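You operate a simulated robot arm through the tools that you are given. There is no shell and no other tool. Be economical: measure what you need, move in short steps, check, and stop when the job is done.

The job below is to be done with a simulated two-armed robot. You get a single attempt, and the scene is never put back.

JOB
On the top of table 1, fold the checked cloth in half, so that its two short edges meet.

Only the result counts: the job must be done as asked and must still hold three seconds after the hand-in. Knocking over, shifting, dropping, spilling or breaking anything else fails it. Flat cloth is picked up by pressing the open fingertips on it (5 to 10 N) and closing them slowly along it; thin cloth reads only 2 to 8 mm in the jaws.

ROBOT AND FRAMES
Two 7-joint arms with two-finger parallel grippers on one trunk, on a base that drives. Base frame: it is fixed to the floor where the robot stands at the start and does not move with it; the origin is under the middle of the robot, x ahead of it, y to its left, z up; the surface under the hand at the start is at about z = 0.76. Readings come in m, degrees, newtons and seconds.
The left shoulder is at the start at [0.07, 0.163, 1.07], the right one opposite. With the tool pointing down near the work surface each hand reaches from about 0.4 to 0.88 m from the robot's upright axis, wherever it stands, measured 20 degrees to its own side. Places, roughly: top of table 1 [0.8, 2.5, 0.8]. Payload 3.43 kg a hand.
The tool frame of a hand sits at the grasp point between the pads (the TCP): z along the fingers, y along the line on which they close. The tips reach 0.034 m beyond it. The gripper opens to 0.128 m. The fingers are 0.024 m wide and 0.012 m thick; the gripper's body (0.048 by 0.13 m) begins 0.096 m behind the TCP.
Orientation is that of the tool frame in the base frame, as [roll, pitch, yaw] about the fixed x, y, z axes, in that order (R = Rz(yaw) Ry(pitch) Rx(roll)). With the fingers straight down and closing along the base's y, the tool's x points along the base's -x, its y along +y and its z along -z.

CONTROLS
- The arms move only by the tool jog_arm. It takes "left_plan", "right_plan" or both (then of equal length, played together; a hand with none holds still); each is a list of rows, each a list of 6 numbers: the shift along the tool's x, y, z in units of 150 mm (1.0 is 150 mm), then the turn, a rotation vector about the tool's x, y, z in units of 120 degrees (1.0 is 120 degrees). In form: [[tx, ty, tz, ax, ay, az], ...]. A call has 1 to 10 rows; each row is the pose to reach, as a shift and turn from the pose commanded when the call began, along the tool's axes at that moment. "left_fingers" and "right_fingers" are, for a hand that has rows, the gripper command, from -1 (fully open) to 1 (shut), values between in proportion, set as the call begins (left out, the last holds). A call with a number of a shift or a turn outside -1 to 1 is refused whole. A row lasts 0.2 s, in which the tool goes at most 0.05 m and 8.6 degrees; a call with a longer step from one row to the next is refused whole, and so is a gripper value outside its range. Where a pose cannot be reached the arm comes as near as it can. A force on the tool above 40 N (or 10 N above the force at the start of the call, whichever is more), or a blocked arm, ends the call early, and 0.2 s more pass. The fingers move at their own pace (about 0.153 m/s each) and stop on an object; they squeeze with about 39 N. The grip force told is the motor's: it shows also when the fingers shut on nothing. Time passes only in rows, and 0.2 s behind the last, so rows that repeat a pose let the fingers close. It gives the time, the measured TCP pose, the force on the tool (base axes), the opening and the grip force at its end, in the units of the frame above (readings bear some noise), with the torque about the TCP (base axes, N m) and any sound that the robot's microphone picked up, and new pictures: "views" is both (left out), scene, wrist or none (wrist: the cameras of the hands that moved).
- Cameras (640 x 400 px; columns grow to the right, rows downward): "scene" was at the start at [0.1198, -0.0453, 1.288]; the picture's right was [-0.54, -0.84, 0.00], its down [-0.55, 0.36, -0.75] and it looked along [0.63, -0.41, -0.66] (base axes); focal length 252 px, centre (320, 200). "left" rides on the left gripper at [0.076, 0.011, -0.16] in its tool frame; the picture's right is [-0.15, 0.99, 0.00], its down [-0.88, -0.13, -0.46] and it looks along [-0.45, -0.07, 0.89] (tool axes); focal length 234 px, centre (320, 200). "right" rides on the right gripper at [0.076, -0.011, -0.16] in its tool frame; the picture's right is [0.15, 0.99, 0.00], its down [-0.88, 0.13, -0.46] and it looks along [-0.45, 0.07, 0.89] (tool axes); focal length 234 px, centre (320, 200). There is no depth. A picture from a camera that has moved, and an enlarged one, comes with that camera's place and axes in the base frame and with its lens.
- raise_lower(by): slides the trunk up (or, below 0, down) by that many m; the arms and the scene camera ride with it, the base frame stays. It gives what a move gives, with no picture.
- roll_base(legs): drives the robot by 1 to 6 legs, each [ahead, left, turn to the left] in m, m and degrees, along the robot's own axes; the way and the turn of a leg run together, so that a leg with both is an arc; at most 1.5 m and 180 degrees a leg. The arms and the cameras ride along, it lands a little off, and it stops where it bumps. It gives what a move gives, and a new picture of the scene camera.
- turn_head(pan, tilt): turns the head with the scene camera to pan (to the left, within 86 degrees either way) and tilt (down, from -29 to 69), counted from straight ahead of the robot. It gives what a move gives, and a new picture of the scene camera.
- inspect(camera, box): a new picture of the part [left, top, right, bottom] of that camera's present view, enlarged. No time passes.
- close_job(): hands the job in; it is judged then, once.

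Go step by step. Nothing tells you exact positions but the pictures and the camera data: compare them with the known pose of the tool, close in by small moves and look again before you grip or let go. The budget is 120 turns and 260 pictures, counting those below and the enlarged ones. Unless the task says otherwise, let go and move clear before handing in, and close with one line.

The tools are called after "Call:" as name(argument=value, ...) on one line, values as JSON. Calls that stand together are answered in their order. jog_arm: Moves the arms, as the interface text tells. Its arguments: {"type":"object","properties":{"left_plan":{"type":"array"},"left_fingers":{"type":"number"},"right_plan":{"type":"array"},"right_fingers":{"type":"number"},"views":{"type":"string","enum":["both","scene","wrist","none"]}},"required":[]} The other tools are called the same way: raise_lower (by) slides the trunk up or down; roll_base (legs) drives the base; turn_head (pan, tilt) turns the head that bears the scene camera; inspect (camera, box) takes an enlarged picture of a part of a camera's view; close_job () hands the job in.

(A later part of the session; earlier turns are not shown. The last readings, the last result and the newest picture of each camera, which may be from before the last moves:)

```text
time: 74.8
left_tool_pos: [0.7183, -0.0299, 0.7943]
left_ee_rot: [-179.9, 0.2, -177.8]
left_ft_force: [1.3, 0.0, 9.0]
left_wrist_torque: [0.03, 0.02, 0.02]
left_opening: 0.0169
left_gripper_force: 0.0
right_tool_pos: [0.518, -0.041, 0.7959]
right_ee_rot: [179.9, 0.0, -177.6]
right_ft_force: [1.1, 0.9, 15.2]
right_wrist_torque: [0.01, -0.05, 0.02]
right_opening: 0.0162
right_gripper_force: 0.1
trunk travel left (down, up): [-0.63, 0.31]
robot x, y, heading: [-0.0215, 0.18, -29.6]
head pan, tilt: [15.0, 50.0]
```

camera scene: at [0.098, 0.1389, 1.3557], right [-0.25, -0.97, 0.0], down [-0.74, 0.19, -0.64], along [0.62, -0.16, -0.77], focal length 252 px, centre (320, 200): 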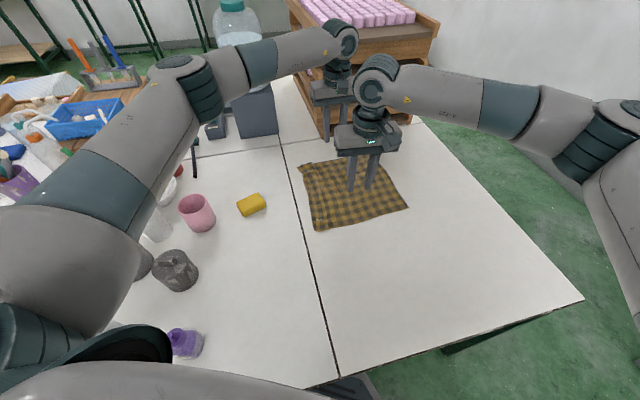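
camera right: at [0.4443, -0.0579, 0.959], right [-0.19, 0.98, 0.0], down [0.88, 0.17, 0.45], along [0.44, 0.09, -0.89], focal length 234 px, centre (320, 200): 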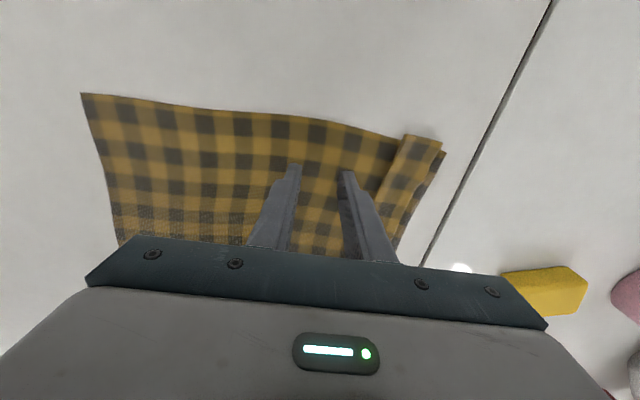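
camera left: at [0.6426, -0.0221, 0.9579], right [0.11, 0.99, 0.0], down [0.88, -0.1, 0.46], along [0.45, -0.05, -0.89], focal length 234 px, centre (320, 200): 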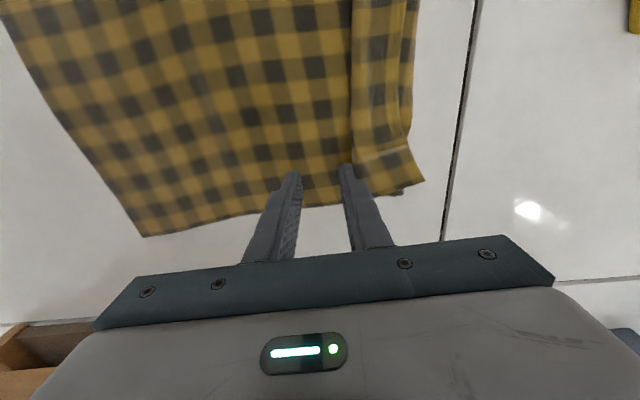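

Call:
jog_arm(left_plan=[[0, 0, 0, 0, 0, 0]], right_plan=[[0, 0, -0.006, 0, 0, 0]], left_fingers=0.86, right_fingers=0.86, views="none")

Call:
jog_arm(left_plan=[[0, 0, 0, 0, 0, 0], [0, 0, 0, 0, 0, 0], [0, 0, 0, 0, 0, 0]], right_plan=[[0, 0, 0, 0, 0, 0], [0, 0, 0, 0, 0, 0], [0, 0, 0, 0, 0, 0]], left_fingers=1.0, right_fingers=1.0, views="wrist")

```text
time: 75.2
left_tool_pos: [0.7175, -0.0299, 0.7955]
left_ee_rot: [-179.8, 0.1, -177.8]
left_ft_force: [-1.0, 0.3, 11.5]
left_wrist_torque: [0.05, 0.1, 0.02]
left_opening: 0.008
left_gripper_force: 0.1
right_tool_pos: [0.5182, -0.0423, 0.7955]
right_ee_rot: [179.9, -0.1, -177.7]
right_ft_force: [2.3, 0.2, 10.5]
right_wrist_torque: [-0.01, -0.13, 0.02]
right_opening: 0.0086
right_gripper_force: 0.0
trunk travel left (down, up): [-0.63, 0.31]
robot x, y, heading: [-0.0198, 0.182, -29.3]
head pan, tilt: [15.0, 50.0]
```

```text
time: 76.0
left_tool_pos: [0.7187, -0.0298, 0.7949]
left_ee_rot: [-179.9, 0.1, -177.8]
left_ft_force: [-0.4, -0.4, 12.5]
left_wrist_torque: [0.0, 0.01, 0.02]
left_opening: 0.002
left_gripper_force: 36.6
right_tool_pos: [0.5182, -0.0434, 0.7937]
right_ee_rot: [179.9, -0.1, -177.7]
right_ft_force: [0.2, 2.0, 8.6]
right_wrist_torque: [0.07, -0.03, 0.02]
right_opening: 0.0019
right_gripper_force: 36.8
trunk travel left (down, up): [-0.63, 0.31]
robot x, y, heading: [-0.0176, 0.1825, -29.5]
head pan, tilt: [15.0, 50.0]
camera right: at [0.4433, -0.0568, 0.9546], right [-0.19, 0.98, 0.0], down [0.88, 0.17, 0.45], along [0.45, 0.09, -0.89], focal length 234 px, centre (320, 200)
camera left: at [0.6411, -0.0215, 0.9533], right [0.11, 0.99, 0.0], down [0.88, -0.1, 0.46], along [0.46, -0.05, -0.89], focal length 234 px, centre (320, 200)
```

right: 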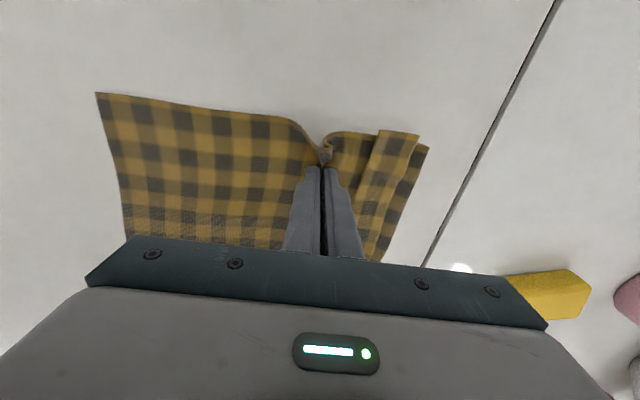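
left: 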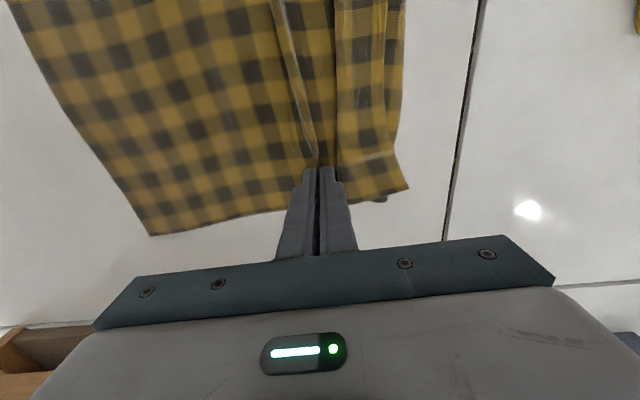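

A neat ridge on the midline, both hands gripping single-layer cloth. I'll raise the trunk 0.24 m so both halves hang free.

Call:
raise_lower(by=0.24)

Call:
turn_head(pan=15, tilt=50)

Call:
jog_arm(left_plan=[[0, 0, 0, 0, 0, 0]], right_plan=[[0, 0, 0, 0, 0, 0]], views="wrist")

Call:
inspect(camera="scene", box=[260, 80, 460, 220])

```text
time: 78.5
left_tool_pos: [0.7202, -0.0314, 1.0342]
left_ee_rot: [180.0, -0.1, -177.7]
left_ft_force: [0.1, 0.9, -0.5]
left_wrist_torque: [-0.01, -0.01, -0.02]
left_opening: 0.0018
left_gripper_force: 36.7
right_tool_pos: [0.5194, -0.0427, 1.034]
right_ee_rot: [179.9, -0.2, -177.8]
right_ft_force: [0.5, 0.3, 0.7]
right_wrist_torque: [0.01, -0.01, 0.03]
right_opening: 0.0021
right_gripper_force: 36.5
trunk travel left (down, up): [-0.87, 0.07]
robot x, y, heading: [-0.0159, 0.1811, -29.8]
head pan, tilt: [15.0, 50.0]
```

```text
time: 79.1
left_tool_pos: [0.7195, -0.032, 1.0331]
left_ee_rot: [179.9, 0.0, -177.8]
left_ft_force: [0.9, 0.2, -1.0]
left_wrist_torque: [0.0, -0.01, -0.01]
left_opening: 0.0019
left_gripper_force: 36.5
right_tool_pos: [0.5196, -0.042, 1.0343]
right_ee_rot: [179.8, -0.2, -177.7]
right_ft_force: [0.4, 0.6, 0.8]
right_wrist_torque: [0.02, 0.0, 0.02]
right_opening: 0.0022
right_gripper_force: 36.8
trunk travel left (down, up): [-0.87, 0.07]
robot x, y, heading: [-0.0212, 0.1829, -29.3]
head pan, tilt: [15.0, 50.0]
camera scene: at [0.0984, 0.1391, 1.5956], right [-0.25, -0.97, 0.0], down [-0.74, 0.19, -0.64], along [0.62, -0.16, -0.77], focal length 252 px, centre (320, 200)
```

scene: 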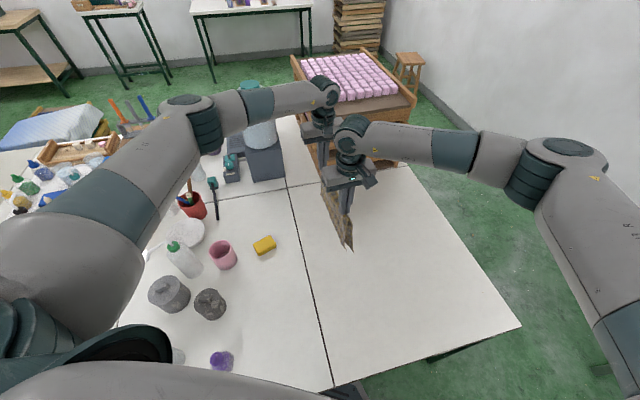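

```text
time: 79.5
left_tool_pos: [0.7202, -0.031, 1.0334]
left_ee_rot: [-179.9, 0.0, -177.7]
left_ft_force: [0.1, 0.3, 0.0]
left_wrist_torque: [0.01, -0.02, -0.01]
left_opening: 0.0022
left_gripper_force: 36.9
right_tool_pos: [0.5205, -0.0429, 1.0343]
right_ee_rot: [179.9, -0.2, -177.8]
right_ft_force: [0.5, 0.0, 0.3]
right_wrist_torque: [0.02, 0.0, -0.01]
right_opening: 0.0021
right_gripper_force: 36.6
trunk travel left (down, up): [-0.87, 0.07]
robot x, y, heading: [-0.0203, 0.1836, -29.3]
head pan, tilt: [15.0, 50.0]
camera right: at [0.4451, -0.0576, 1.1935], right [-0.19, 0.98, 0.0], down [0.88, 0.17, 0.45], along [0.44, 0.09, -0.89], focal length 234 px, centre (320, 200)
camera left: at [0.6428, -0.0221, 1.1916], right [0.11, 0.99, 0.0], down [0.88, -0.1, 0.46], along [0.45, -0.05, -0.89], focal length 234 px, centre (320, 200)
```

right: 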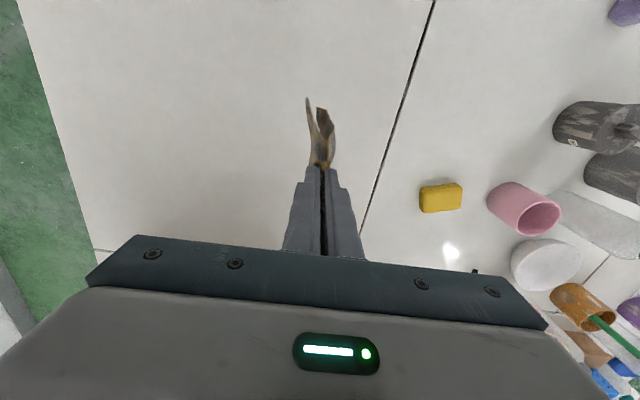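
left: 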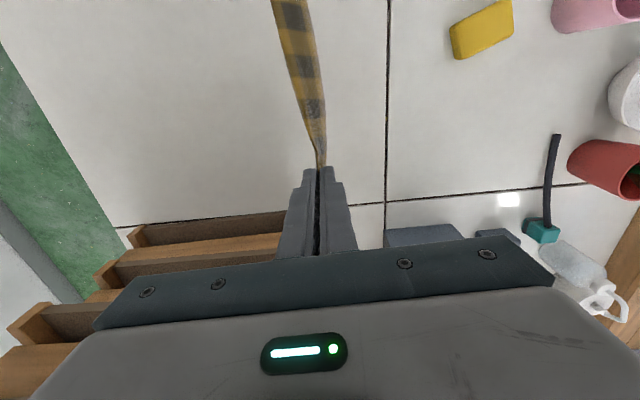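

```text
2.86 times, centred on (360, 150) of scene
camera zoom: at [0.0982, 0.1392, 1.5957], right [-0.25, -0.97, 0.0], down [-0.74, 0.19, -0.64], along [0.62, -0.16, -0.77], focal length 722 px, centre (206, 343)
```

zoom: 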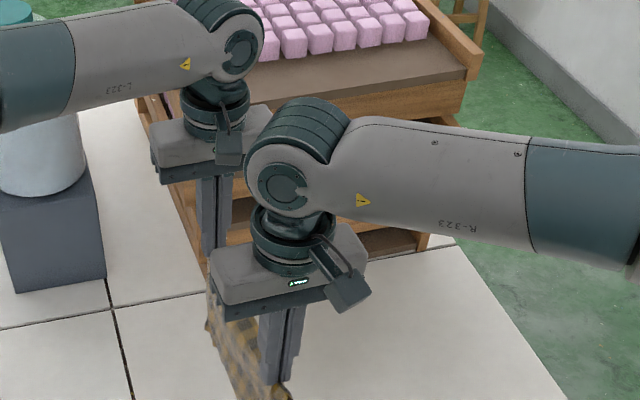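

Call:
inspect(camera="scene", box=[310, 170, 370, 260])

Call:
inspect(camera="right", box=[280, 80, 360, 180])

Call:
inspect(camera="left", box=[250, 0, 350, 180])

```text
4.44 times, centred on (340, 215) of scene
camera zoom: at [0.0982, 0.1392, 1.5957], right [-0.25, -0.97, 0.0], down [-0.74, 0.19, -0.64], along [0.62, -0.16, -0.77], focal length 1122 px, centre (231, 133)
```

zoom: 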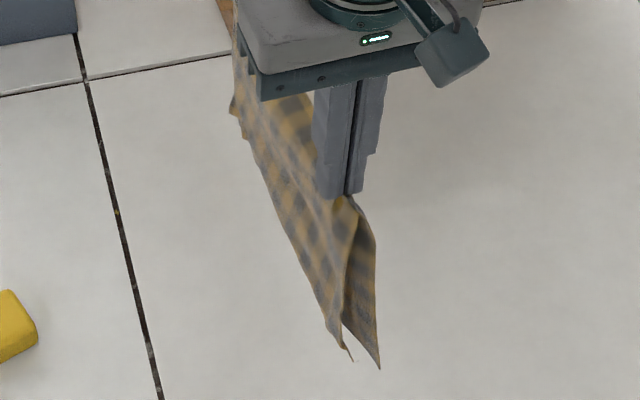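

```text
4.00 times, centred on (320, 130) of right
camera zoom: at [0.4451, -0.0576, 1.1935], right [-0.19, 0.98, 0.0], down [0.88, 0.17, 0.45], along [0.44, 0.09, -0.89], focal length 937 px, centre (320, 480)
```

zoom: 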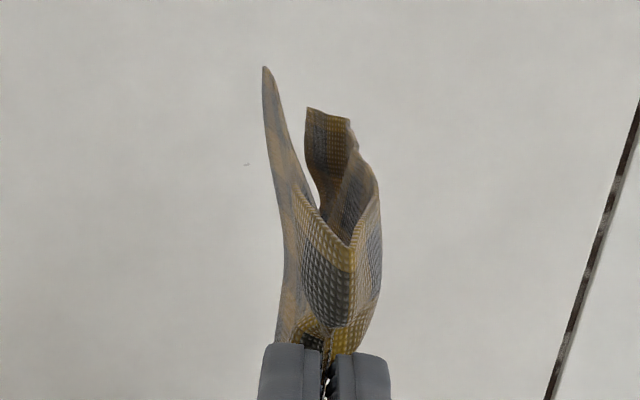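

```text
2.22 times, centred on (300, 90) of left
camera zoom: at [0.6428, -0.0221, 1.1916], right [0.11, 0.99, 0.0], down [0.88, -0.1, 0.46], along [0.45, -0.05, -0.89], focal length 520 px, centre (364, 444)
```

zoom: 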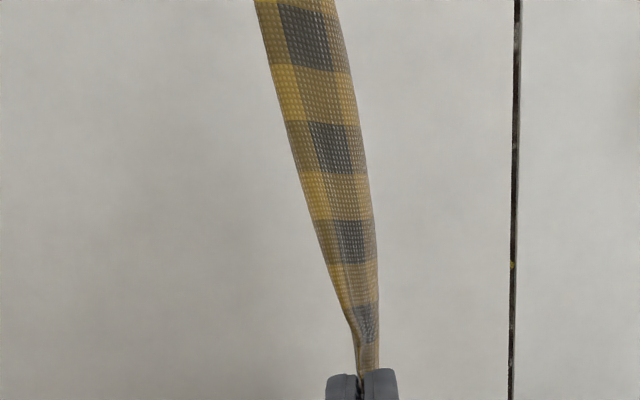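

Both halves hang nearly equal, and the pleat has mostly opened. I'll shift the base 0.08 m toward −y for sponge clearance and lower until the edges are just above the table.

Call:
roll_base(legs=[[0.039, -0.07, 0]])

Call:
raise_lower(by=-0.045)

Call:
jog_arm(left_plan=[[0, 0, 0, 0, 0, 0], [0, 0, 0, 0, 0, 0]], right_plan=[[0, 0, 0, 0, 0, 0], [0, 0, 0, 0, 0, 0]], views="scene")

Call:
inspect(camera="scene", box=[310, 150, 390, 250])

```text
time: 80.5
left_tool_pos: [0.7193, -0.1061, 1.0343]
left_ee_rot: [-179.7, 0.0, -177.8]
left_ft_force: [0.0, -0.4, 0.5]
left_wrist_torque: [0.0, -0.03, -0.01]
left_opening: 0.0017
left_gripper_force: 36.8
right_tool_pos: [0.5192, -0.118, 1.0355]
right_ee_rot: [180.0, -0.1, -177.4]
right_ft_force: [0.0, 0.2, 0.0]
right_wrist_torque: [-0.03, 0.01, -0.03]
right_opening: 0.0023
right_gripper_force: 37.0
trunk travel left (down, up): [-0.87, 0.07]
robot x, y, heading: [-0.0179, 0.1069, -29.7]
head pan, tilt: [15.0, 50.0]
camera scene: at [0.0979, 0.0655, 1.5958], right [-0.25, -0.97, 0.0], down [-0.74, 0.19, -0.64], along [0.62, -0.16, -0.77], focal length 252 px, centre (320, 200)
```

scene: 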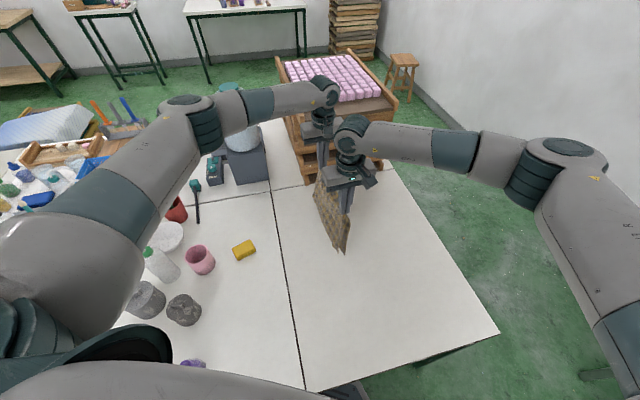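

```text
time: 81.4
left_tool_pos: [0.7194, -0.109, 0.9889]
left_ee_rot: [-179.9, 0.0, -177.7]
left_ft_force: [0.2, -0.5, 0.2]
left_wrist_torque: [0.0, -0.03, 0.01]
left_opening: 0.0018
left_gripper_force: 36.3
right_tool_pos: [0.5184, -0.1205, 0.9888]
right_ee_rot: [179.8, -0.2, -177.5]
right_ft_force: [-0.1, -0.1, -0.1]
right_wrist_torque: [0.02, -0.01, 0.05]
right_opening: 0.0021
right_gripper_force: 36.8
trunk travel left (down, up): [-0.825, 0.115]
robot x, y, heading: [-0.0183, 0.1051, -29.2]
head pan, tilt: [15.0, 50.0]
```

```text
time: 82.0
left_tool_pos: [0.7201, -0.1078, 0.9883]
left_ee_rot: [180.0, 0.0, -177.6]
left_ft_force: [-0.3, 0.6, 0.3]
left_wrist_torque: [-0.04, 0.03, 0.03]
left_opening: 0.0019
left_gripper_force: 36.8
right_tool_pos: [0.518, -0.1205, 0.9894]
right_ee_rot: [179.9, -0.2, -177.5]
right_ft_force: [1.1, -0.5, -0.1]
right_wrist_torque: [-0.04, 0.01, 0.02]
right_opening: 0.0023
right_gripper_force: 36.7
trunk travel left (down, up): [-0.825, 0.115]
robot x, y, heading: [-0.0204, 0.1048, -29.5]
head pan, tilt: [15.0, 50.0]
camera scene: at [0.0976, 0.0611, 1.5507], right [-0.25, -0.97, 0.0], down [-0.74, 0.19, -0.64], along [0.62, -0.16, -0.77], focal length 252 px, centre (320, 200)
```

scene: 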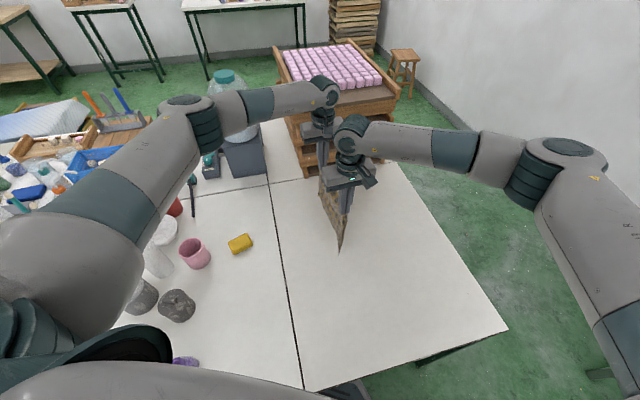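

```text
4.00 times, centred on (350, 200) of scene
camera zoom: at [0.0976, 0.0611, 1.5507], right [-0.25, -0.97, 0.0], down [-0.74, 0.19, -0.64], along [0.62, -0.16, -0.77], focal length 1010 px, centre (200, 200)
```

zoom: 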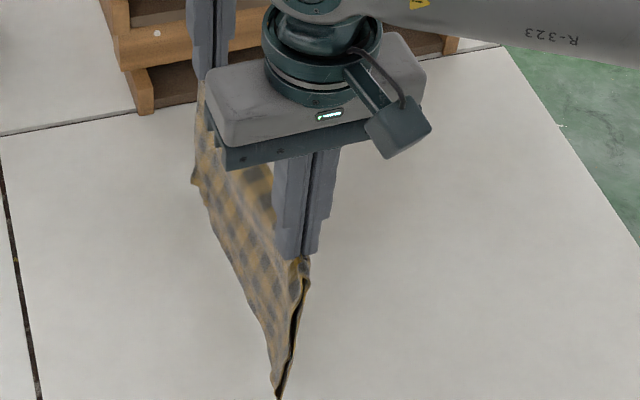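

Edges nearly touch the table. I'll lay it down in an arc, moving +y while lowering so both halves trail flat together toward −y.

Call:
jog_arm(left_plan=[[-0.005, 0.133, 0.067, 0, 0, 0], [-0.01, 0.267, 0.1, 0, 0, 0], [-0.017, 0.4, 0.133, 0, 0, 0], [-0.022, 0.533, 0.2, 0, 0, 0], [-0.028, 0.667, 0.267, 0, 0, 0], [-0.034, 0.8, 0.367, 0, 0, 0], [-0.038, 0.9, 0.467, 0, 0, 0], [-0.042, 0.999, 0.567, 0, 0, 0]], right_plan=[[-0.005, 0.133, 0.067, 0, 0, 0], [-0.01, 0.267, 0.1, 0, 0, 0], [-0.017, 0.4, 0.133, 0, 0, 0], [-0.022, 0.533, 0.2, 0, 0, 0], [-0.028, 0.667, 0.267, 0, 0, 0], [-0.034, 0.8, 0.367, 0, 0, 0], [-0.038, 0.9, 0.467, 0, 0, 0], [-0.042, 0.999, 0.567, 0, 0, 0]], views="scene")

Call:
inspect(camera="scene", box=[270, 130, 400, 260])

```text
time: 83.8
left_tool_pos: [0.7193, 0.0428, 0.903]
left_ee_rot: [-179.9, 0.0, -177.7]
left_ft_force: [-0.3, -0.3, 0.2]
left_wrist_torque: [-0.05, 0.01, 0.02]
left_opening: 0.0021
left_gripper_force: 36.8
right_tool_pos: [0.5208, 0.0325, 0.9037]
right_ee_rot: [179.9, -0.2, -177.6]
right_ft_force: [-0.5, 0.6, 0.3]
right_wrist_torque: [-0.02, -0.01, 0.0]
right_opening: 0.0018
right_gripper_force: 36.8
trunk travel left (down, up): [-0.825, 0.115]
robot x, y, heading: [-0.0195, 0.1055, -29.3]
head pan, tilt: [15.0, 50.0]
camera scene: at [0.0983, 0.0627, 1.5507], right [-0.25, -0.97, 0.0], down [-0.74, 0.19, -0.64], along [0.62, -0.16, -0.77], focal length 252 px, centre (320, 200)
```

scene: 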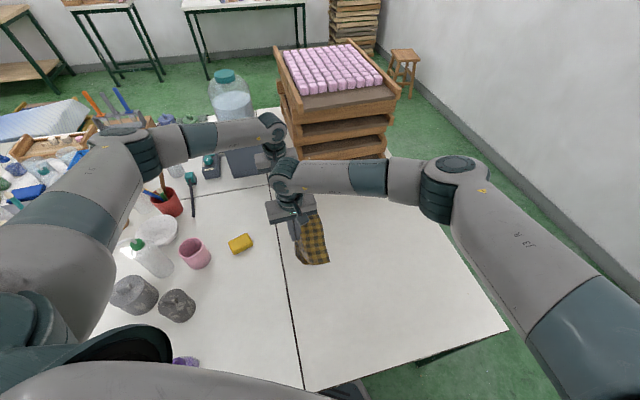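

```text
3.08 times, centred on (335, 195) of scene
camera zoom: at [0.0983, 0.0627, 1.5507], right [-0.25, -0.97, 0.0], down [-0.74, 0.19, -0.64], along [0.62, -0.16, -0.77], focal length 777 px, centre (274, 215)
```

zoom: 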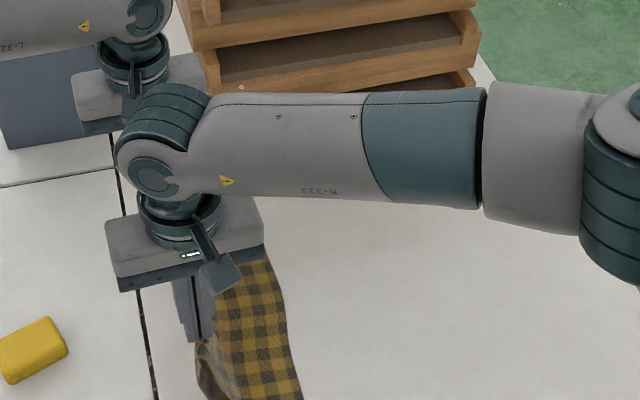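

Call:
jog_arm(left_plan=[[-0.006, 0.14, 0.1, 0, 0, 0], [-0.01, 0.26, 0.2, 0, 0, 0], [-0.015, 0.36, 0.31, 0, 0, 0], [-0.02, 0.45, 0.43, 0, 0, 0], [-0.024, 0.52, 0.54, 0, 0, 0], [-0.026, 0.57, 0.63, 0, 0, 0]], right_plan=[[-0.006, 0.14, 0.1, 0, 0, 0], [-0.01, 0.26, 0.2, 0, 0, 0], [-0.015, 0.36, 0.31, 0, 0, 0], [-0.02, 0.45, 0.43, 0, 0, 0], [-0.024, 0.52, 0.54, 0, 0, 0], [-0.026, 0.57, 0.63, 0, 0, 0]], views="both")

Call:
inspect(camera="scene", box=[250, 180, 380, 280])

```text
time: 85.2
left_tool_pos: [0.7197, 0.1286, 0.8101]
left_ee_rot: [179.9, -0.1, -177.8]
left_ft_force: [-0.2, -0.6, 0.2]
left_wrist_torque: [-0.03, -0.03, -0.02]
left_opening: 0.0017
left_gripper_force: 37.0
right_tool_pos: [0.5193, 0.116, 0.8098]
right_ee_rot: [179.8, -0.2, -177.6]
right_ft_force: [0.4, 0.0, -0.1]
right_wrist_torque: [0.0, 0.01, 0.01]
right_opening: 0.0023
right_gripper_force: 36.9
trunk travel left (down, up): [-0.825, 0.115]
robot x, y, heading: [-0.0166, 0.1044, -29.3]
head pan, tilt: [15.0, 50.0]
camera scene: at [0.0979, 0.0612, 1.5507], right [-0.25, -0.97, 0.0], down [-0.74, 0.19, -0.64], along [0.62, -0.16, -0.77], focal length 252 px, centre (320, 200)
camera right: at [0.4443, 0.1011, 0.9693], right [-0.19, 0.98, 0.0], down [0.88, 0.17, 0.45], along [0.44, 0.09, -0.89], focal length 234 px, centre (320, 200)
camera left: at [0.6441, 0.1368, 0.9674], right [0.11, 0.99, 0.0], down [0.89, -0.09, 0.46], along [0.45, -0.05, -0.89], focal length 234 px, centre (320, 200)
```

scene: 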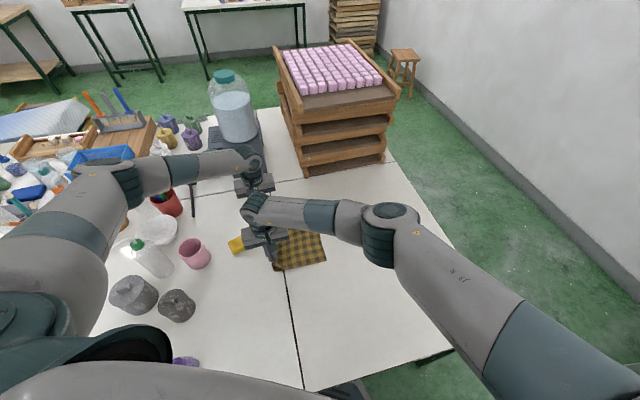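
right: 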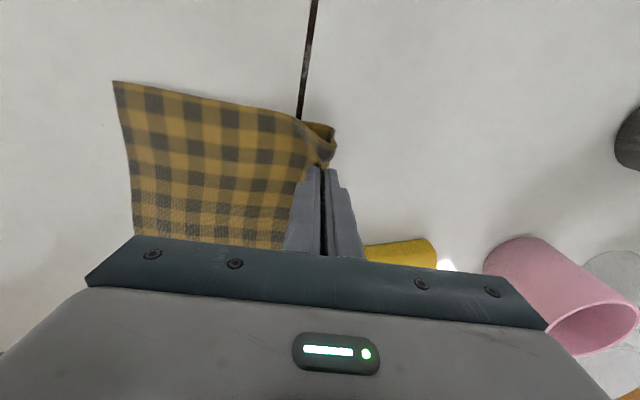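
left: 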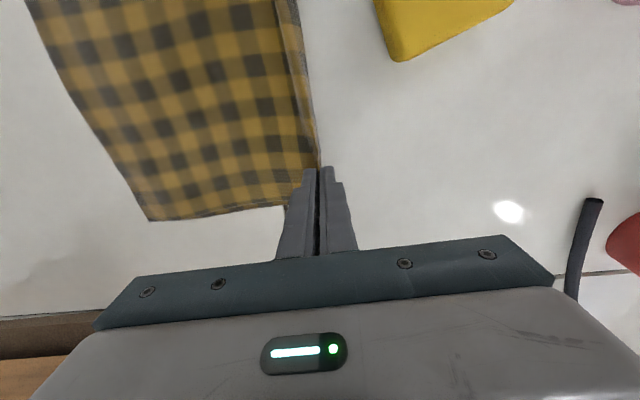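

```text
4.00 times, centred on (315, 230) of scene
camera zoom: at [0.0979, 0.0612, 1.5507], right [-0.25, -0.97, 0.0], down [-0.74, 0.19, -0.64], along [0.62, -0.16, -0.77], focal length 1010 px, centre (340, 80)
```

zoom: 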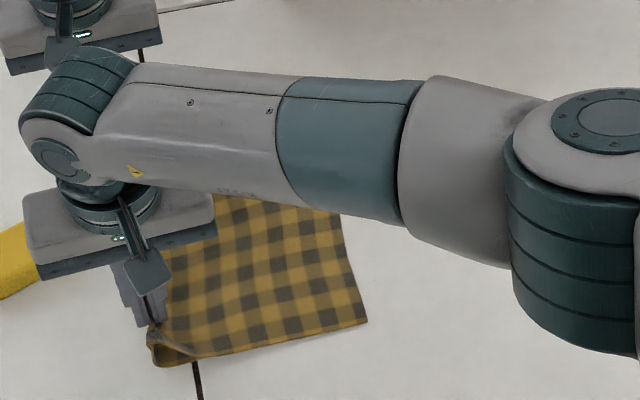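

The fold is laid with the top layer flat. I'll lower the last few millimetres, release and rise to inspect.

Call:
jog_arm(left_plan=[[0, 0.03, 0.04, 0, 0, 0], [0, 0.05, 0.06, 0, 0, 0], [0, 0.05, 0.06, 0, 0, 0]], right_plan=[[0, 0.03, 0.04, 0, 0, 0], [0, 0.05, 0.06, 0, 0, 0], [0, 0.05, 0.06, 0, 0, 0]], views="none")

Call:
jog_arm(left_plan=[[0, 0, 0, 0, 0, 0], [0, 0, 0, 0, 0, 0], [0, 0, -0.15, 0, 0, 0], [0, 0, -0.4, 0, 0, 0], [0, 0, -0.65, 0, 0, 0], [0, 0, -0.9, 0, 0, 0]], right_plan=[[0, 0, 0, 0, 0, 0], [0, 0, 0, 0, 0, 0], [0, 0, -0.15, 0, 0, 0], [0, 0, -0.4, 0, 0, 0], [0, 0, -0.65, 0, 0, 0], [0, 0, -0.9, 0, 0, 0]], left_fingers=0.7, right_fingers=0.7, views="both")

Call:
inspect(camera="right", box=[150, 80, 400, 260])

Call:
inspect(camera="left", box=[60, 20, 360, 240])

```text
time: 86.2
left_tool_pos: [0.7206, 0.1356, 0.8]
left_ee_rot: [-180.0, 0.0, -177.6]
left_ft_force: [0.1, 0.5, -1.0]
left_wrist_torque: [-0.01, 0.0, 0.01]
left_opening: 0.0017
left_gripper_force: 37.2
right_tool_pos: [0.531, 0.0844, 0.7994]
right_ee_rot: [-178.1, 0.4, -179.4]
right_ft_force: [0.1, 0.5, 0.5]
right_wrist_torque: [0.0, 0.0, 0.01]
right_opening: 0.0025
right_gripper_force: 36.6
trunk travel left (down, up): [-0.825, 0.115]
robot x, y, heading: [-0.0175, 0.105, -29.5]
head pan, tilt: [15.0, 50.0]
stopped in row 3 (right hand): the arm was blocked; the commanded pose is now the measured one
```

```text
time: 87.6
left_tool_pos: [0.7184, 0.1339, 0.9343]
left_ee_rot: [-180.0, 0.0, -177.7]
left_ft_force: [0.0, -0.2, -0.6]
left_wrist_torque: [-0.01, -0.03, -0.01]
left_opening: 0.0195
left_gripper_force: 0.0
right_tool_pos: [0.5267, 0.0938, 0.9351]
right_ee_rot: [-178.4, 0.3, -179.3]
right_ft_force: [0.0, 0.4, -0.4]
right_wrist_torque: [0.01, 0.0, 0.03]
right_opening: 0.0192
right_gripper_force: 0.1
trunk travel left (down, up): [-0.825, 0.115]
robot x, y, heading: [-0.0235, 0.1064, -29.3]
head pan, tilt: [15.0, 50.0]
camera scene: at [0.0967, 0.0612, 1.5506], right [-0.25, -0.97, 0.0], down [-0.74, 0.19, -0.64], along [0.62, -0.16, -0.77], focal length 252 px, centre (320, 200)
camera right: at [0.4507, 0.0859, 1.0934], right [-0.16, 0.99, -0.03], down [0.88, 0.15, 0.46], along [0.45, 0.05, -0.89], focal length 234 px, centre (320, 200)
camera left: at [0.6413, 0.1426, 1.0932], right [0.11, 0.99, 0.0], down [0.88, -0.09, 0.46], along [0.45, -0.05, -0.89], focal length 234 px, centre (320, 200)
```

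scene: 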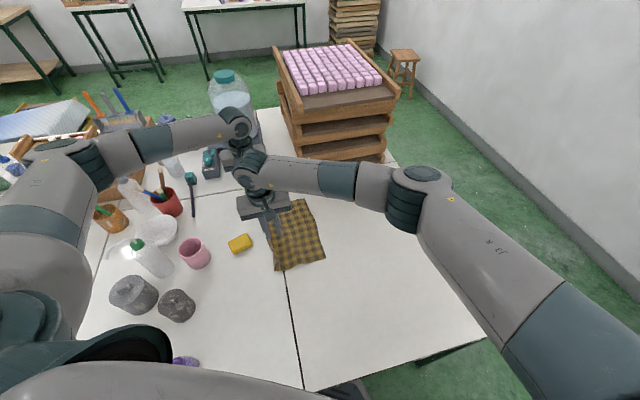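
right: 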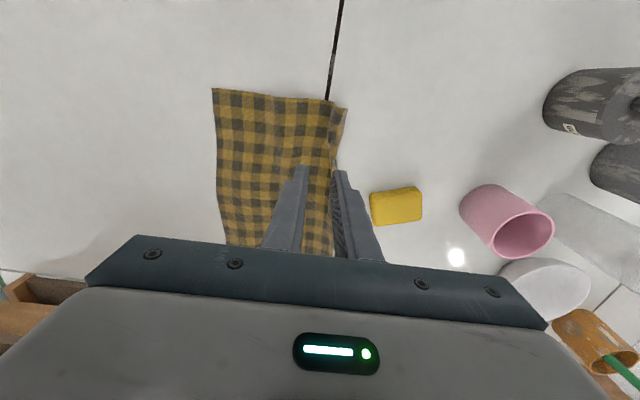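
left: 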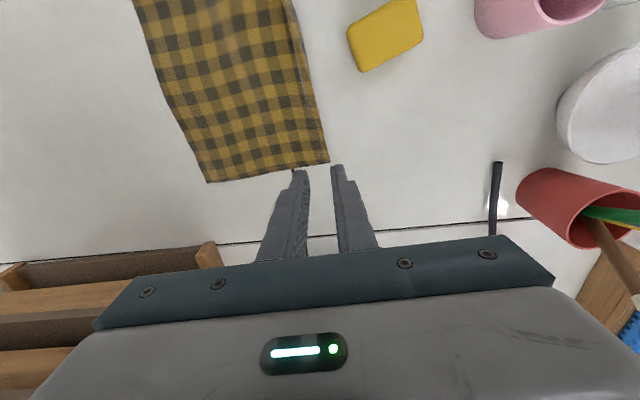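

```text
2.22 times, centred on (275, 170) of right
camera zoom: at [0.4507, 0.0859, 1.0934], right [-0.16, 0.99, -0.03], down [0.88, 0.15, 0.46], along [0.45, 0.05, -0.89], focal length 520 px, centre (420, 267)
```

zoom: 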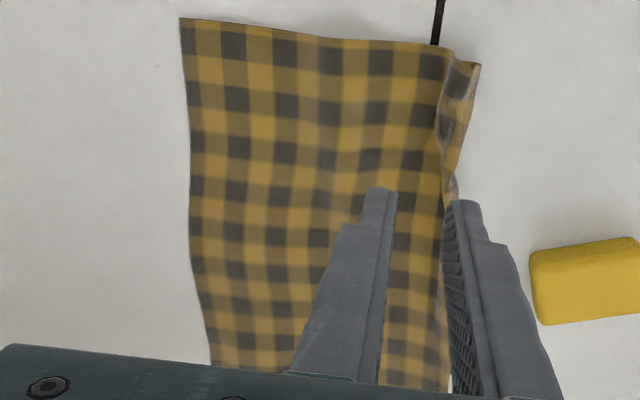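

```text
1.82 times, centred on (210, 130) of left
camera zoom: at [0.6413, 0.1426, 1.0932], right [0.11, 0.99, 0.0], down [0.88, -0.09, 0.46], along [0.45, -0.05, -0.89], focal length 426 px, centre (520, 327)
```

zoom: 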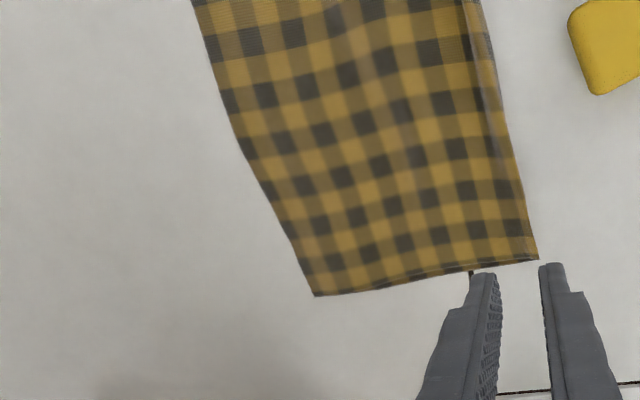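

Released. I'll move the hands aside and inspect the edges.

Call:
jog_arm(left_plan=[[0, -0.2, -0.1, 0, 0, 0], [0, -0.4, -0.1, 0, 0, 0], [0, -0.6, -0.1, 0, 0, 0], [0, -0.8, -0.1, 0, 0, 0], [0, -1.0, -0.1, 0, 0, 0]], right_plan=[[0, -0.2, -0.1, 0, 0, 0], [0, -0.4, -0.1, 0, 0, 0], [0, -0.6, -0.1, 0, 0, 0], [0, -0.8, -0.1, 0, 0, 0], [0, -1.0, -0.1, 0, 0, 0]], views="both")

Call:
inspect(camera="right", box=[300, 60, 560, 240])

Call:
inspect(camera="left", box=[240, 20, 500, 200])

Call:
inspect(camera="scene", box=[250, 180, 350, 285])

```text
time: 88.8
left_tool_pos: [0.7269, -0.0171, 0.9506]
left_ee_rot: [179.9, 0.2, -177.7]
left_ft_force: [-0.7, 0.3, -0.5]
left_wrist_torque: [0.04, -0.03, 0.01]
left_opening: 0.019
left_gripper_force: 0.0
right_tool_pos: [0.5298, -0.0592, 0.9533]
right_ee_rot: [-178.6, 0.2, -179.2]
right_ft_force: [0.5, -0.8, 0.0]
right_wrist_torque: [0.04, 0.0, 0.0]
right_opening: 0.0193
right_gripper_force: 0.0
trunk travel left (down, up): [-0.825, 0.115]
robot x, y, heading: [-0.0237, 0.1046, -29.6]
head pan, tilt: [15.0, 50.0]
camera scene: at [0.0976, 0.0577, 1.5506], right [-0.25, -0.97, 0.0], down [-0.74, 0.19, -0.64], along [0.62, -0.16, -0.77], focal length 252 px, centre (320, 200)
camera right: at [0.4533, -0.0678, 1.1115], right [-0.16, 0.99, -0.03], down [0.88, 0.15, 0.46], along [0.46, 0.05, -0.89], focal length 234 px, centre (320, 200)
camera left: at [0.6496, -0.0079, 1.1087], right [0.11, 0.99, 0.0], down [0.88, -0.1, 0.46], along [0.45, -0.05, -0.89], focal length 234 px, centre (320, 200)
```

scene: 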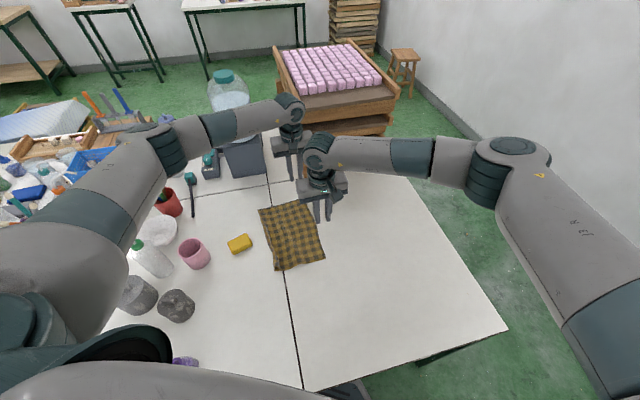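
right: 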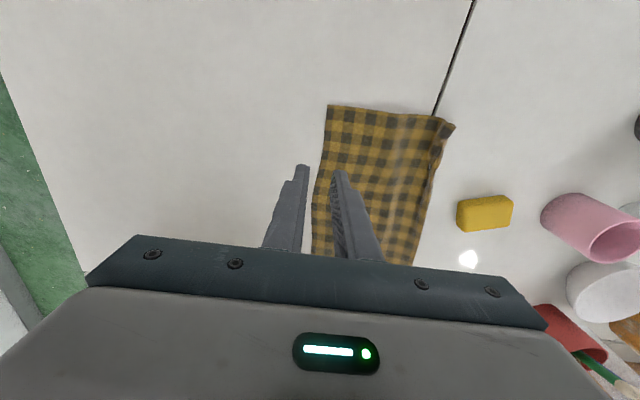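
left: 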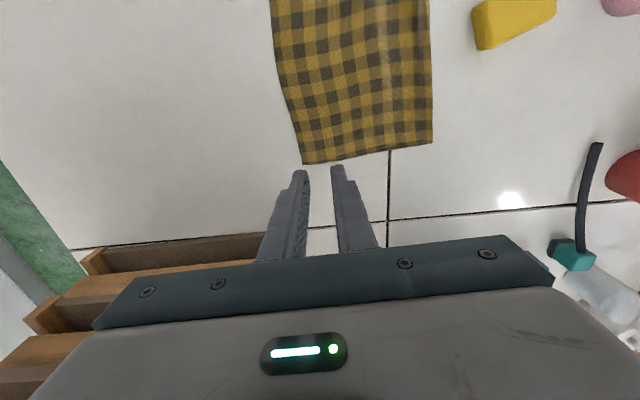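

```text
2.22 times, centred on (430, 150) of right
camera zoom: at [0.4533, -0.0678, 1.1115], right [-0.16, 0.99, -0.03], down [0.88, 0.15, 0.46], along [0.46, 0.05, -0.89], focal length 520 px, centre (76, 311)
```

zoom: 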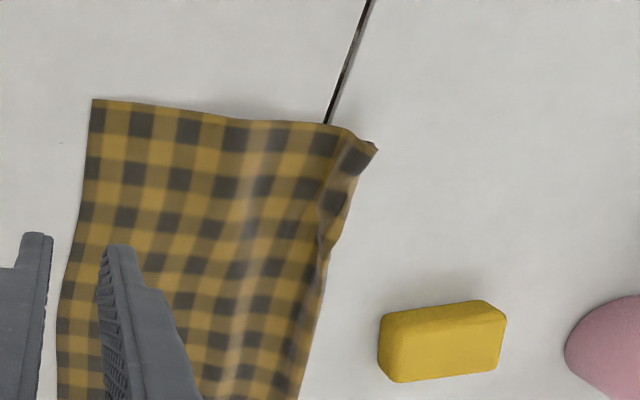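

```text
2.22 times, centred on (370, 110) of left
camera zoom: at [0.6496, -0.0079, 1.1087], right [0.11, 0.99, 0.0], down [0.88, -0.1, 0.46], along [0.45, -0.05, -0.89], focal length 520 px, centre (209, 400)
```

zoom: 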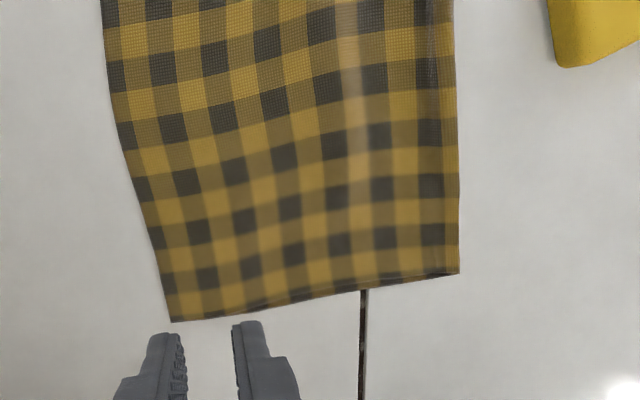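

```text
3.81 times, centred on (300, 232) of scene
camera zoom: at [0.0976, 0.0577, 1.5506], right [-0.25, -0.97, 0.0], down [-0.74, 0.19, -0.64], along [0.62, -0.16, -0.77], focal length 962 px, centre (396, 76)
```

zoom: 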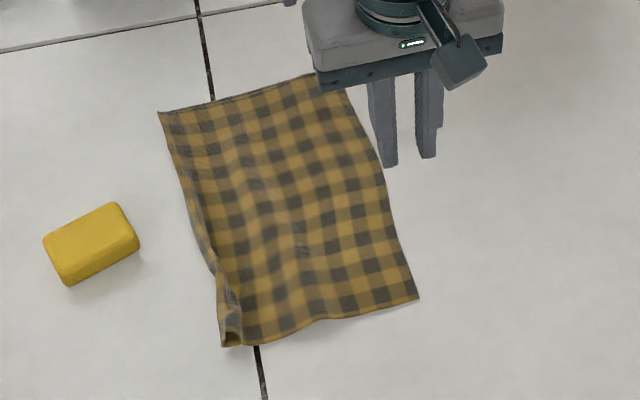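

Call:
inspect(camera="scene", box=[300, 245, 332, 273])

Call:
inspect(camera="left", box=[285, 130, 445, 180])

```text
14.29 times, centred on (316, 259) of scene
camera zoom: at [0.0976, 0.0577, 1.5506], right [-0.25, -0.97, 0.0], down [-0.74, 0.19, -0.64], along [0.62, -0.16, -0.77], focal length 3607 px, centre (377, -643)
```

zoom: 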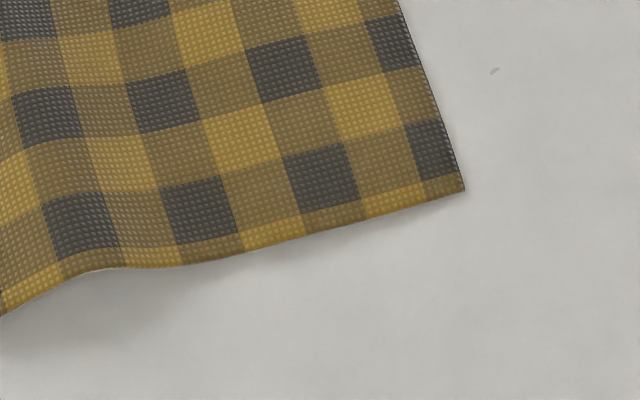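

```text
4.00 times, centred on (365, 155) of left
camera zoom: at [0.6496, -0.0079, 1.1087], right [0.11, 0.99, 0.0], down [0.88, -0.1, 0.46], along [0.45, -0.05, -0.89], focal length 937 px, centre (140, 380)
```

zoom: 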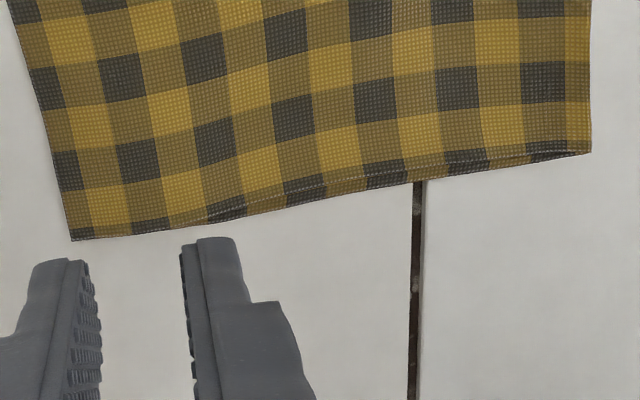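

The top layer lies well (about 0.19 m wide), but the hidden bottom edge may be up to 3 cm short. I'll lift the near corner of the top layer a little to look underneath.

Call:
jog_arm(right_plan=[[0.08, 0.06, 0, 0, 0, 0], [0.16, 0.12, 0.1, 0, 0, 0], [0.253, 0.193, 0.3, 0, 0, 0], [0.253, 0.193, 0.5, 0, 0, 0], [0.253, 0.193, 0.7, 0, 0, 0], [0.253, 0.193, 0.88, 0, 0, 0], [0.253, 0.193, 1.0, 0, 0, 0]], right_fingers=0.53, views="wrist")

```text
time: 90.4
left_tool_pos: [0.7272, -0.0135, 0.9496]
left_ee_rot: [179.9, 0.0, -177.7]
left_ft_force: [0.5, -0.2, 0.1]
left_wrist_torque: [0.01, -0.02, 0.0]
left_opening: 0.0191
left_gripper_force: 0.1
right_tool_pos: [0.4925, -0.0327, 0.8033]
right_ee_rot: [-178.4, 0.2, -179.3]
right_ft_force: [0.0, 0.1, 0.2]
right_wrist_torque: [-0.04, 0.01, -0.01]
right_opening: 0.0304
right_gripper_force: 0.1
trunk travel left (down, up): [-0.825, 0.115]
robot x, y, heading: [-0.0196, 0.1046, -29.5]
head pan, tilt: [15.0, 50.0]
camera right: at [0.4164, -0.0407, 0.9616], right [-0.16, 0.99, -0.03], down [0.88, 0.15, 0.46], along [0.45, 0.05, -0.89], focal length 234 px, centre (320, 200)
```

right: 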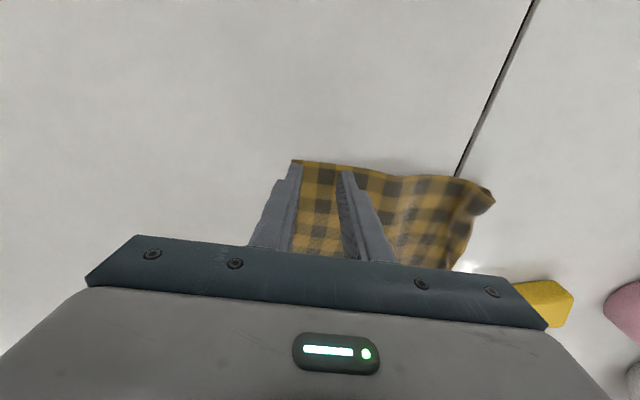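

Call:
jog_arm(right_plan=[[0, 0.02, 0.03, 0, 0, 0], [0, 0.02, 0.05, 0, 0, 0], [0, 0.02, 0.06, 0, 0, 0]], views="none")

Call:
jog_arm(right_plan=[[0, 0, 0, 0, 0, 0]], right_fingers=0.65, views="none")

```text
time: 91.2
left_tool_pos: [0.7253, -0.0142, 0.9528]
left_ee_rot: [-180.0, 0.2, -177.7]
left_ft_force: [0.5, 0.1, -0.1]
left_wrist_torque: [0.01, 0.01, -0.03]
left_opening: 0.0192
left_gripper_force: 0.1
right_tool_pos: [0.494, -0.0294, 0.7971]
right_ee_rot: [-178.5, 0.5, -179.3]
right_ft_force: [-1.4, -0.6, 21.4]
right_wrist_torque: [0.47, 0.15, 0.05]
right_opening: 0.0296
right_gripper_force: 0.2
trunk travel left (down, up): [-0.825, 0.115]
robot x, y, heading: [-0.0181, 0.106, -29.1]
head pan, tilt: [15.0, 50.0]
```

```text
time: 91.6
left_tool_pos: [0.725, -0.0133, 0.953]
left_ee_rot: [180.0, 0.2, -177.7]
left_ft_force: [0.2, 1.2, -0.8]
left_wrist_torque: [-0.02, 0.02, 0.03]
left_opening: 0.0191
left_gripper_force: 0.1
right_tool_pos: [0.4927, -0.0293, 0.7966]
right_ee_rot: [-178.5, 0.5, -179.4]
right_ft_force: [0.6, -0.7, 27.1]
right_wrist_torque: [0.52, 0.09, -0.02]
right_opening: 0.0223
right_gripper_force: 0.0
trunk travel left (down, up): [-0.825, 0.115]
robot x, y, heading: [-0.0219, 0.1057, -29.2]
head pan, tilt: [15.0, 50.0]
```

Call:
jog_arm(right_plan=[[0, 0, -0.03, -0.0125, 0, 0], [0, 0, -0.02, -0.0125, 0, 0]], right_fingers=0.53, views="none")

```text
time: 92.2
left_tool_pos: [0.7256, -0.0129, 0.951]
left_ee_rot: [-180.0, 0.0, -177.7]
left_ft_force: [-0.8, -0.8, -0.1]
left_wrist_torque: [-0.03, -0.03, 0.01]
left_opening: 0.0192
left_gripper_force: 0.1
right_tool_pos: [0.4927, -0.0317, 0.7958]
right_ee_rot: [-179.9, 0.3, -179.4]
right_ft_force: [0.0, -1.0, 6.1]
right_wrist_torque: [0.05, 0.02, 0.02]
right_opening: 0.0294
right_gripper_force: 0.1
trunk travel left (down, up): [-0.825, 0.115]
robot x, y, heading: [-0.0207, 0.1068, -29.5]
head pan, tilt: [15.0, 50.0]
```

Good, 6 N and level. Closing in steps.

Call:
jog_arm(right_plan=[[0, 0, 0.003, 0, 0, 0]], right_fingers=0.65, views="none")

Call:
jog_arm(right_plan=[[0, 0, 0, 0, 0, 0]], right_fingers=0.8, views="none")

Call:
jog_arm(right_plan=[[0, 0, 0, 0, 0, 0], [0, 0, 0, 0, 0, 0], [0, 0, 0, 0, 0, 0]], right_fingers=1.0, views="none")

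Call:
jog_arm(right_plan=[[0, 0, -0.15, 0, 0, 0], [0, 0.05, -0.3, 0, 0, 0], [0, 0.1, -0.45, 0, 0, 0], [0, 0.15, -0.5, 0, 0, 0]], views="both")

Call:
inspect(camera="scene", box=[250, 180, 350, 285])

```text
time: 92.6
left_tool_pos: [0.7258, -0.0143, 0.9519]
left_ee_rot: [-180.0, 0.2, -177.7]
left_ft_force: [-0.9, 1.0, 0.7]
left_wrist_torque: [0.0, -0.05, 0.02]
left_opening: 0.0193
left_gripper_force: 0.1
right_tool_pos: [0.4932, -0.0309, 0.7961]
right_ee_rot: [-179.9, 0.3, -179.4]
right_ft_force: [0.3, -0.4, 5.7]
right_wrist_torque: [0.09, 0.01, 0.04]
right_opening: 0.0219
right_gripper_force: 0.1
trunk travel left (down, up): [-0.825, 0.115]
robot x, y, heading: [-0.0189, 0.1048, -29.5]
head pan, tilt: [15.0, 50.0]
```

```text
time: 93.0
left_tool_pos: [0.726, -0.0139, 0.9519]
left_ee_rot: [-180.0, 0.0, -177.7]
left_ft_force: [-0.3, -0.2, 0.3]
left_wrist_torque: [-0.02, 0.02, 0.03]
left_opening: 0.0193
left_gripper_force: 0.0
right_tool_pos: [0.4925, -0.0301, 0.796]
right_ee_rot: [-180.0, 0.3, -179.5]
right_ft_force: [-0.3, -0.7, 6.0]
right_wrist_torque: [0.04, 0.02, 0.01]
right_opening: 0.0124
right_gripper_force: 0.0
trunk travel left (down, up): [-0.825, 0.115]
robot x, y, heading: [-0.0199, 0.1047, -29.3]
head pan, tilt: [15.0, 50.0]
```

```text
time: 93.8
left_tool_pos: [0.7263, -0.0147, 0.9511]
left_ee_rot: [-180.0, 0.2, -177.7]
left_ft_force: [0.3, 0.6, -0.2]
left_wrist_torque: [0.0, 0.0, 0.01]
left_opening: 0.0195
left_gripper_force: 0.0
right_tool_pos: [0.4932, -0.0303, 0.7964]
right_ee_rot: [-179.9, 0.3, -179.3]
right_ft_force: [0.0, 0.3, 4.3]
right_wrist_torque: [0.05, 0.02, 0.02]
right_opening: 0.0054
right_gripper_force: 39.3
trunk travel left (down, up): [-0.825, 0.115]
robot x, y, heading: [-0.0208, 0.1034, -29.0]
head pan, tilt: [15.0, 50.0]
```

```text
time: 94.8
left_tool_pos: [0.7275, -0.0133, 0.9503]
left_ee_rot: [180.0, -0.1, -177.7]
left_ft_force: [-0.4, -0.5, 0.3]
left_wrist_torque: [0.03, -0.02, -0.03]
left_opening: 0.0193
left_gripper_force: 0.2
right_tool_pos: [0.4913, -0.0071, 0.8712]
right_ee_rot: [180.0, 0.3, -179.4]
right_ft_force: [-0.5, -0.9, -0.3]
right_wrist_torque: [0.01, 0.0, 0.01]
right_opening: 0.005
right_gripper_force: 38.6
trunk travel left (down, up): [-0.825, 0.115]
robot x, y, heading: [-0.0224, 0.1036, -29.5]
head pan, tilt: [15.0, 50.0]
camera scene: at [0.0979, 0.0614, 1.5506], right [-0.25, -0.97, 0.0], down [-0.74, 0.19, -0.64], along [0.62, -0.16, -0.77], focal length 252 px, centre (320, 200)
camera right: at [0.4161, -0.019, 1.0301], right [-0.16, 0.99, 0.0], down [0.88, 0.14, 0.46], along [0.45, 0.07, -0.89], focal length 234 px, centre (320, 200)
```

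scene: 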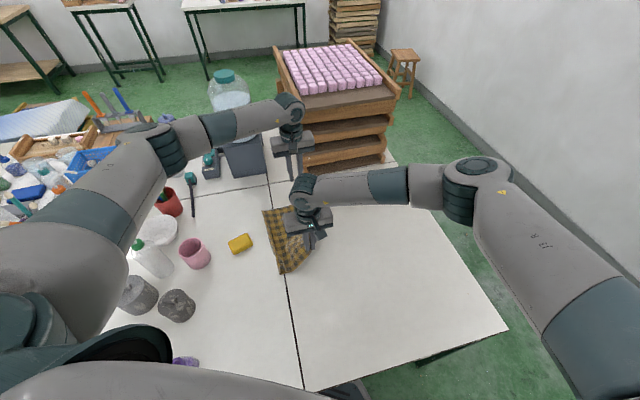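
right: 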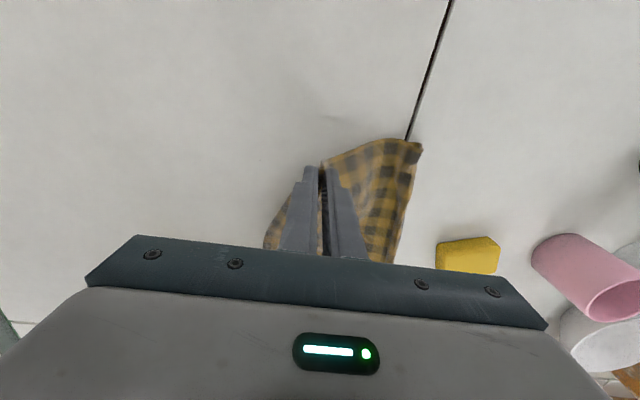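

```text
3.81 times, centred on (300, 232) of scene
camera zoom: at [0.0979, 0.0614, 1.5506], right [-0.25, -0.97, 0.0], down [-0.74, 0.19, -0.64], along [0.62, -0.16, -0.77], focal length 962 px, centre (396, 76)
```

zoom: 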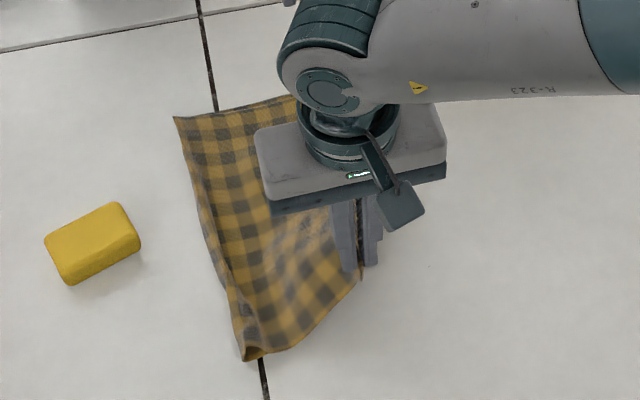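

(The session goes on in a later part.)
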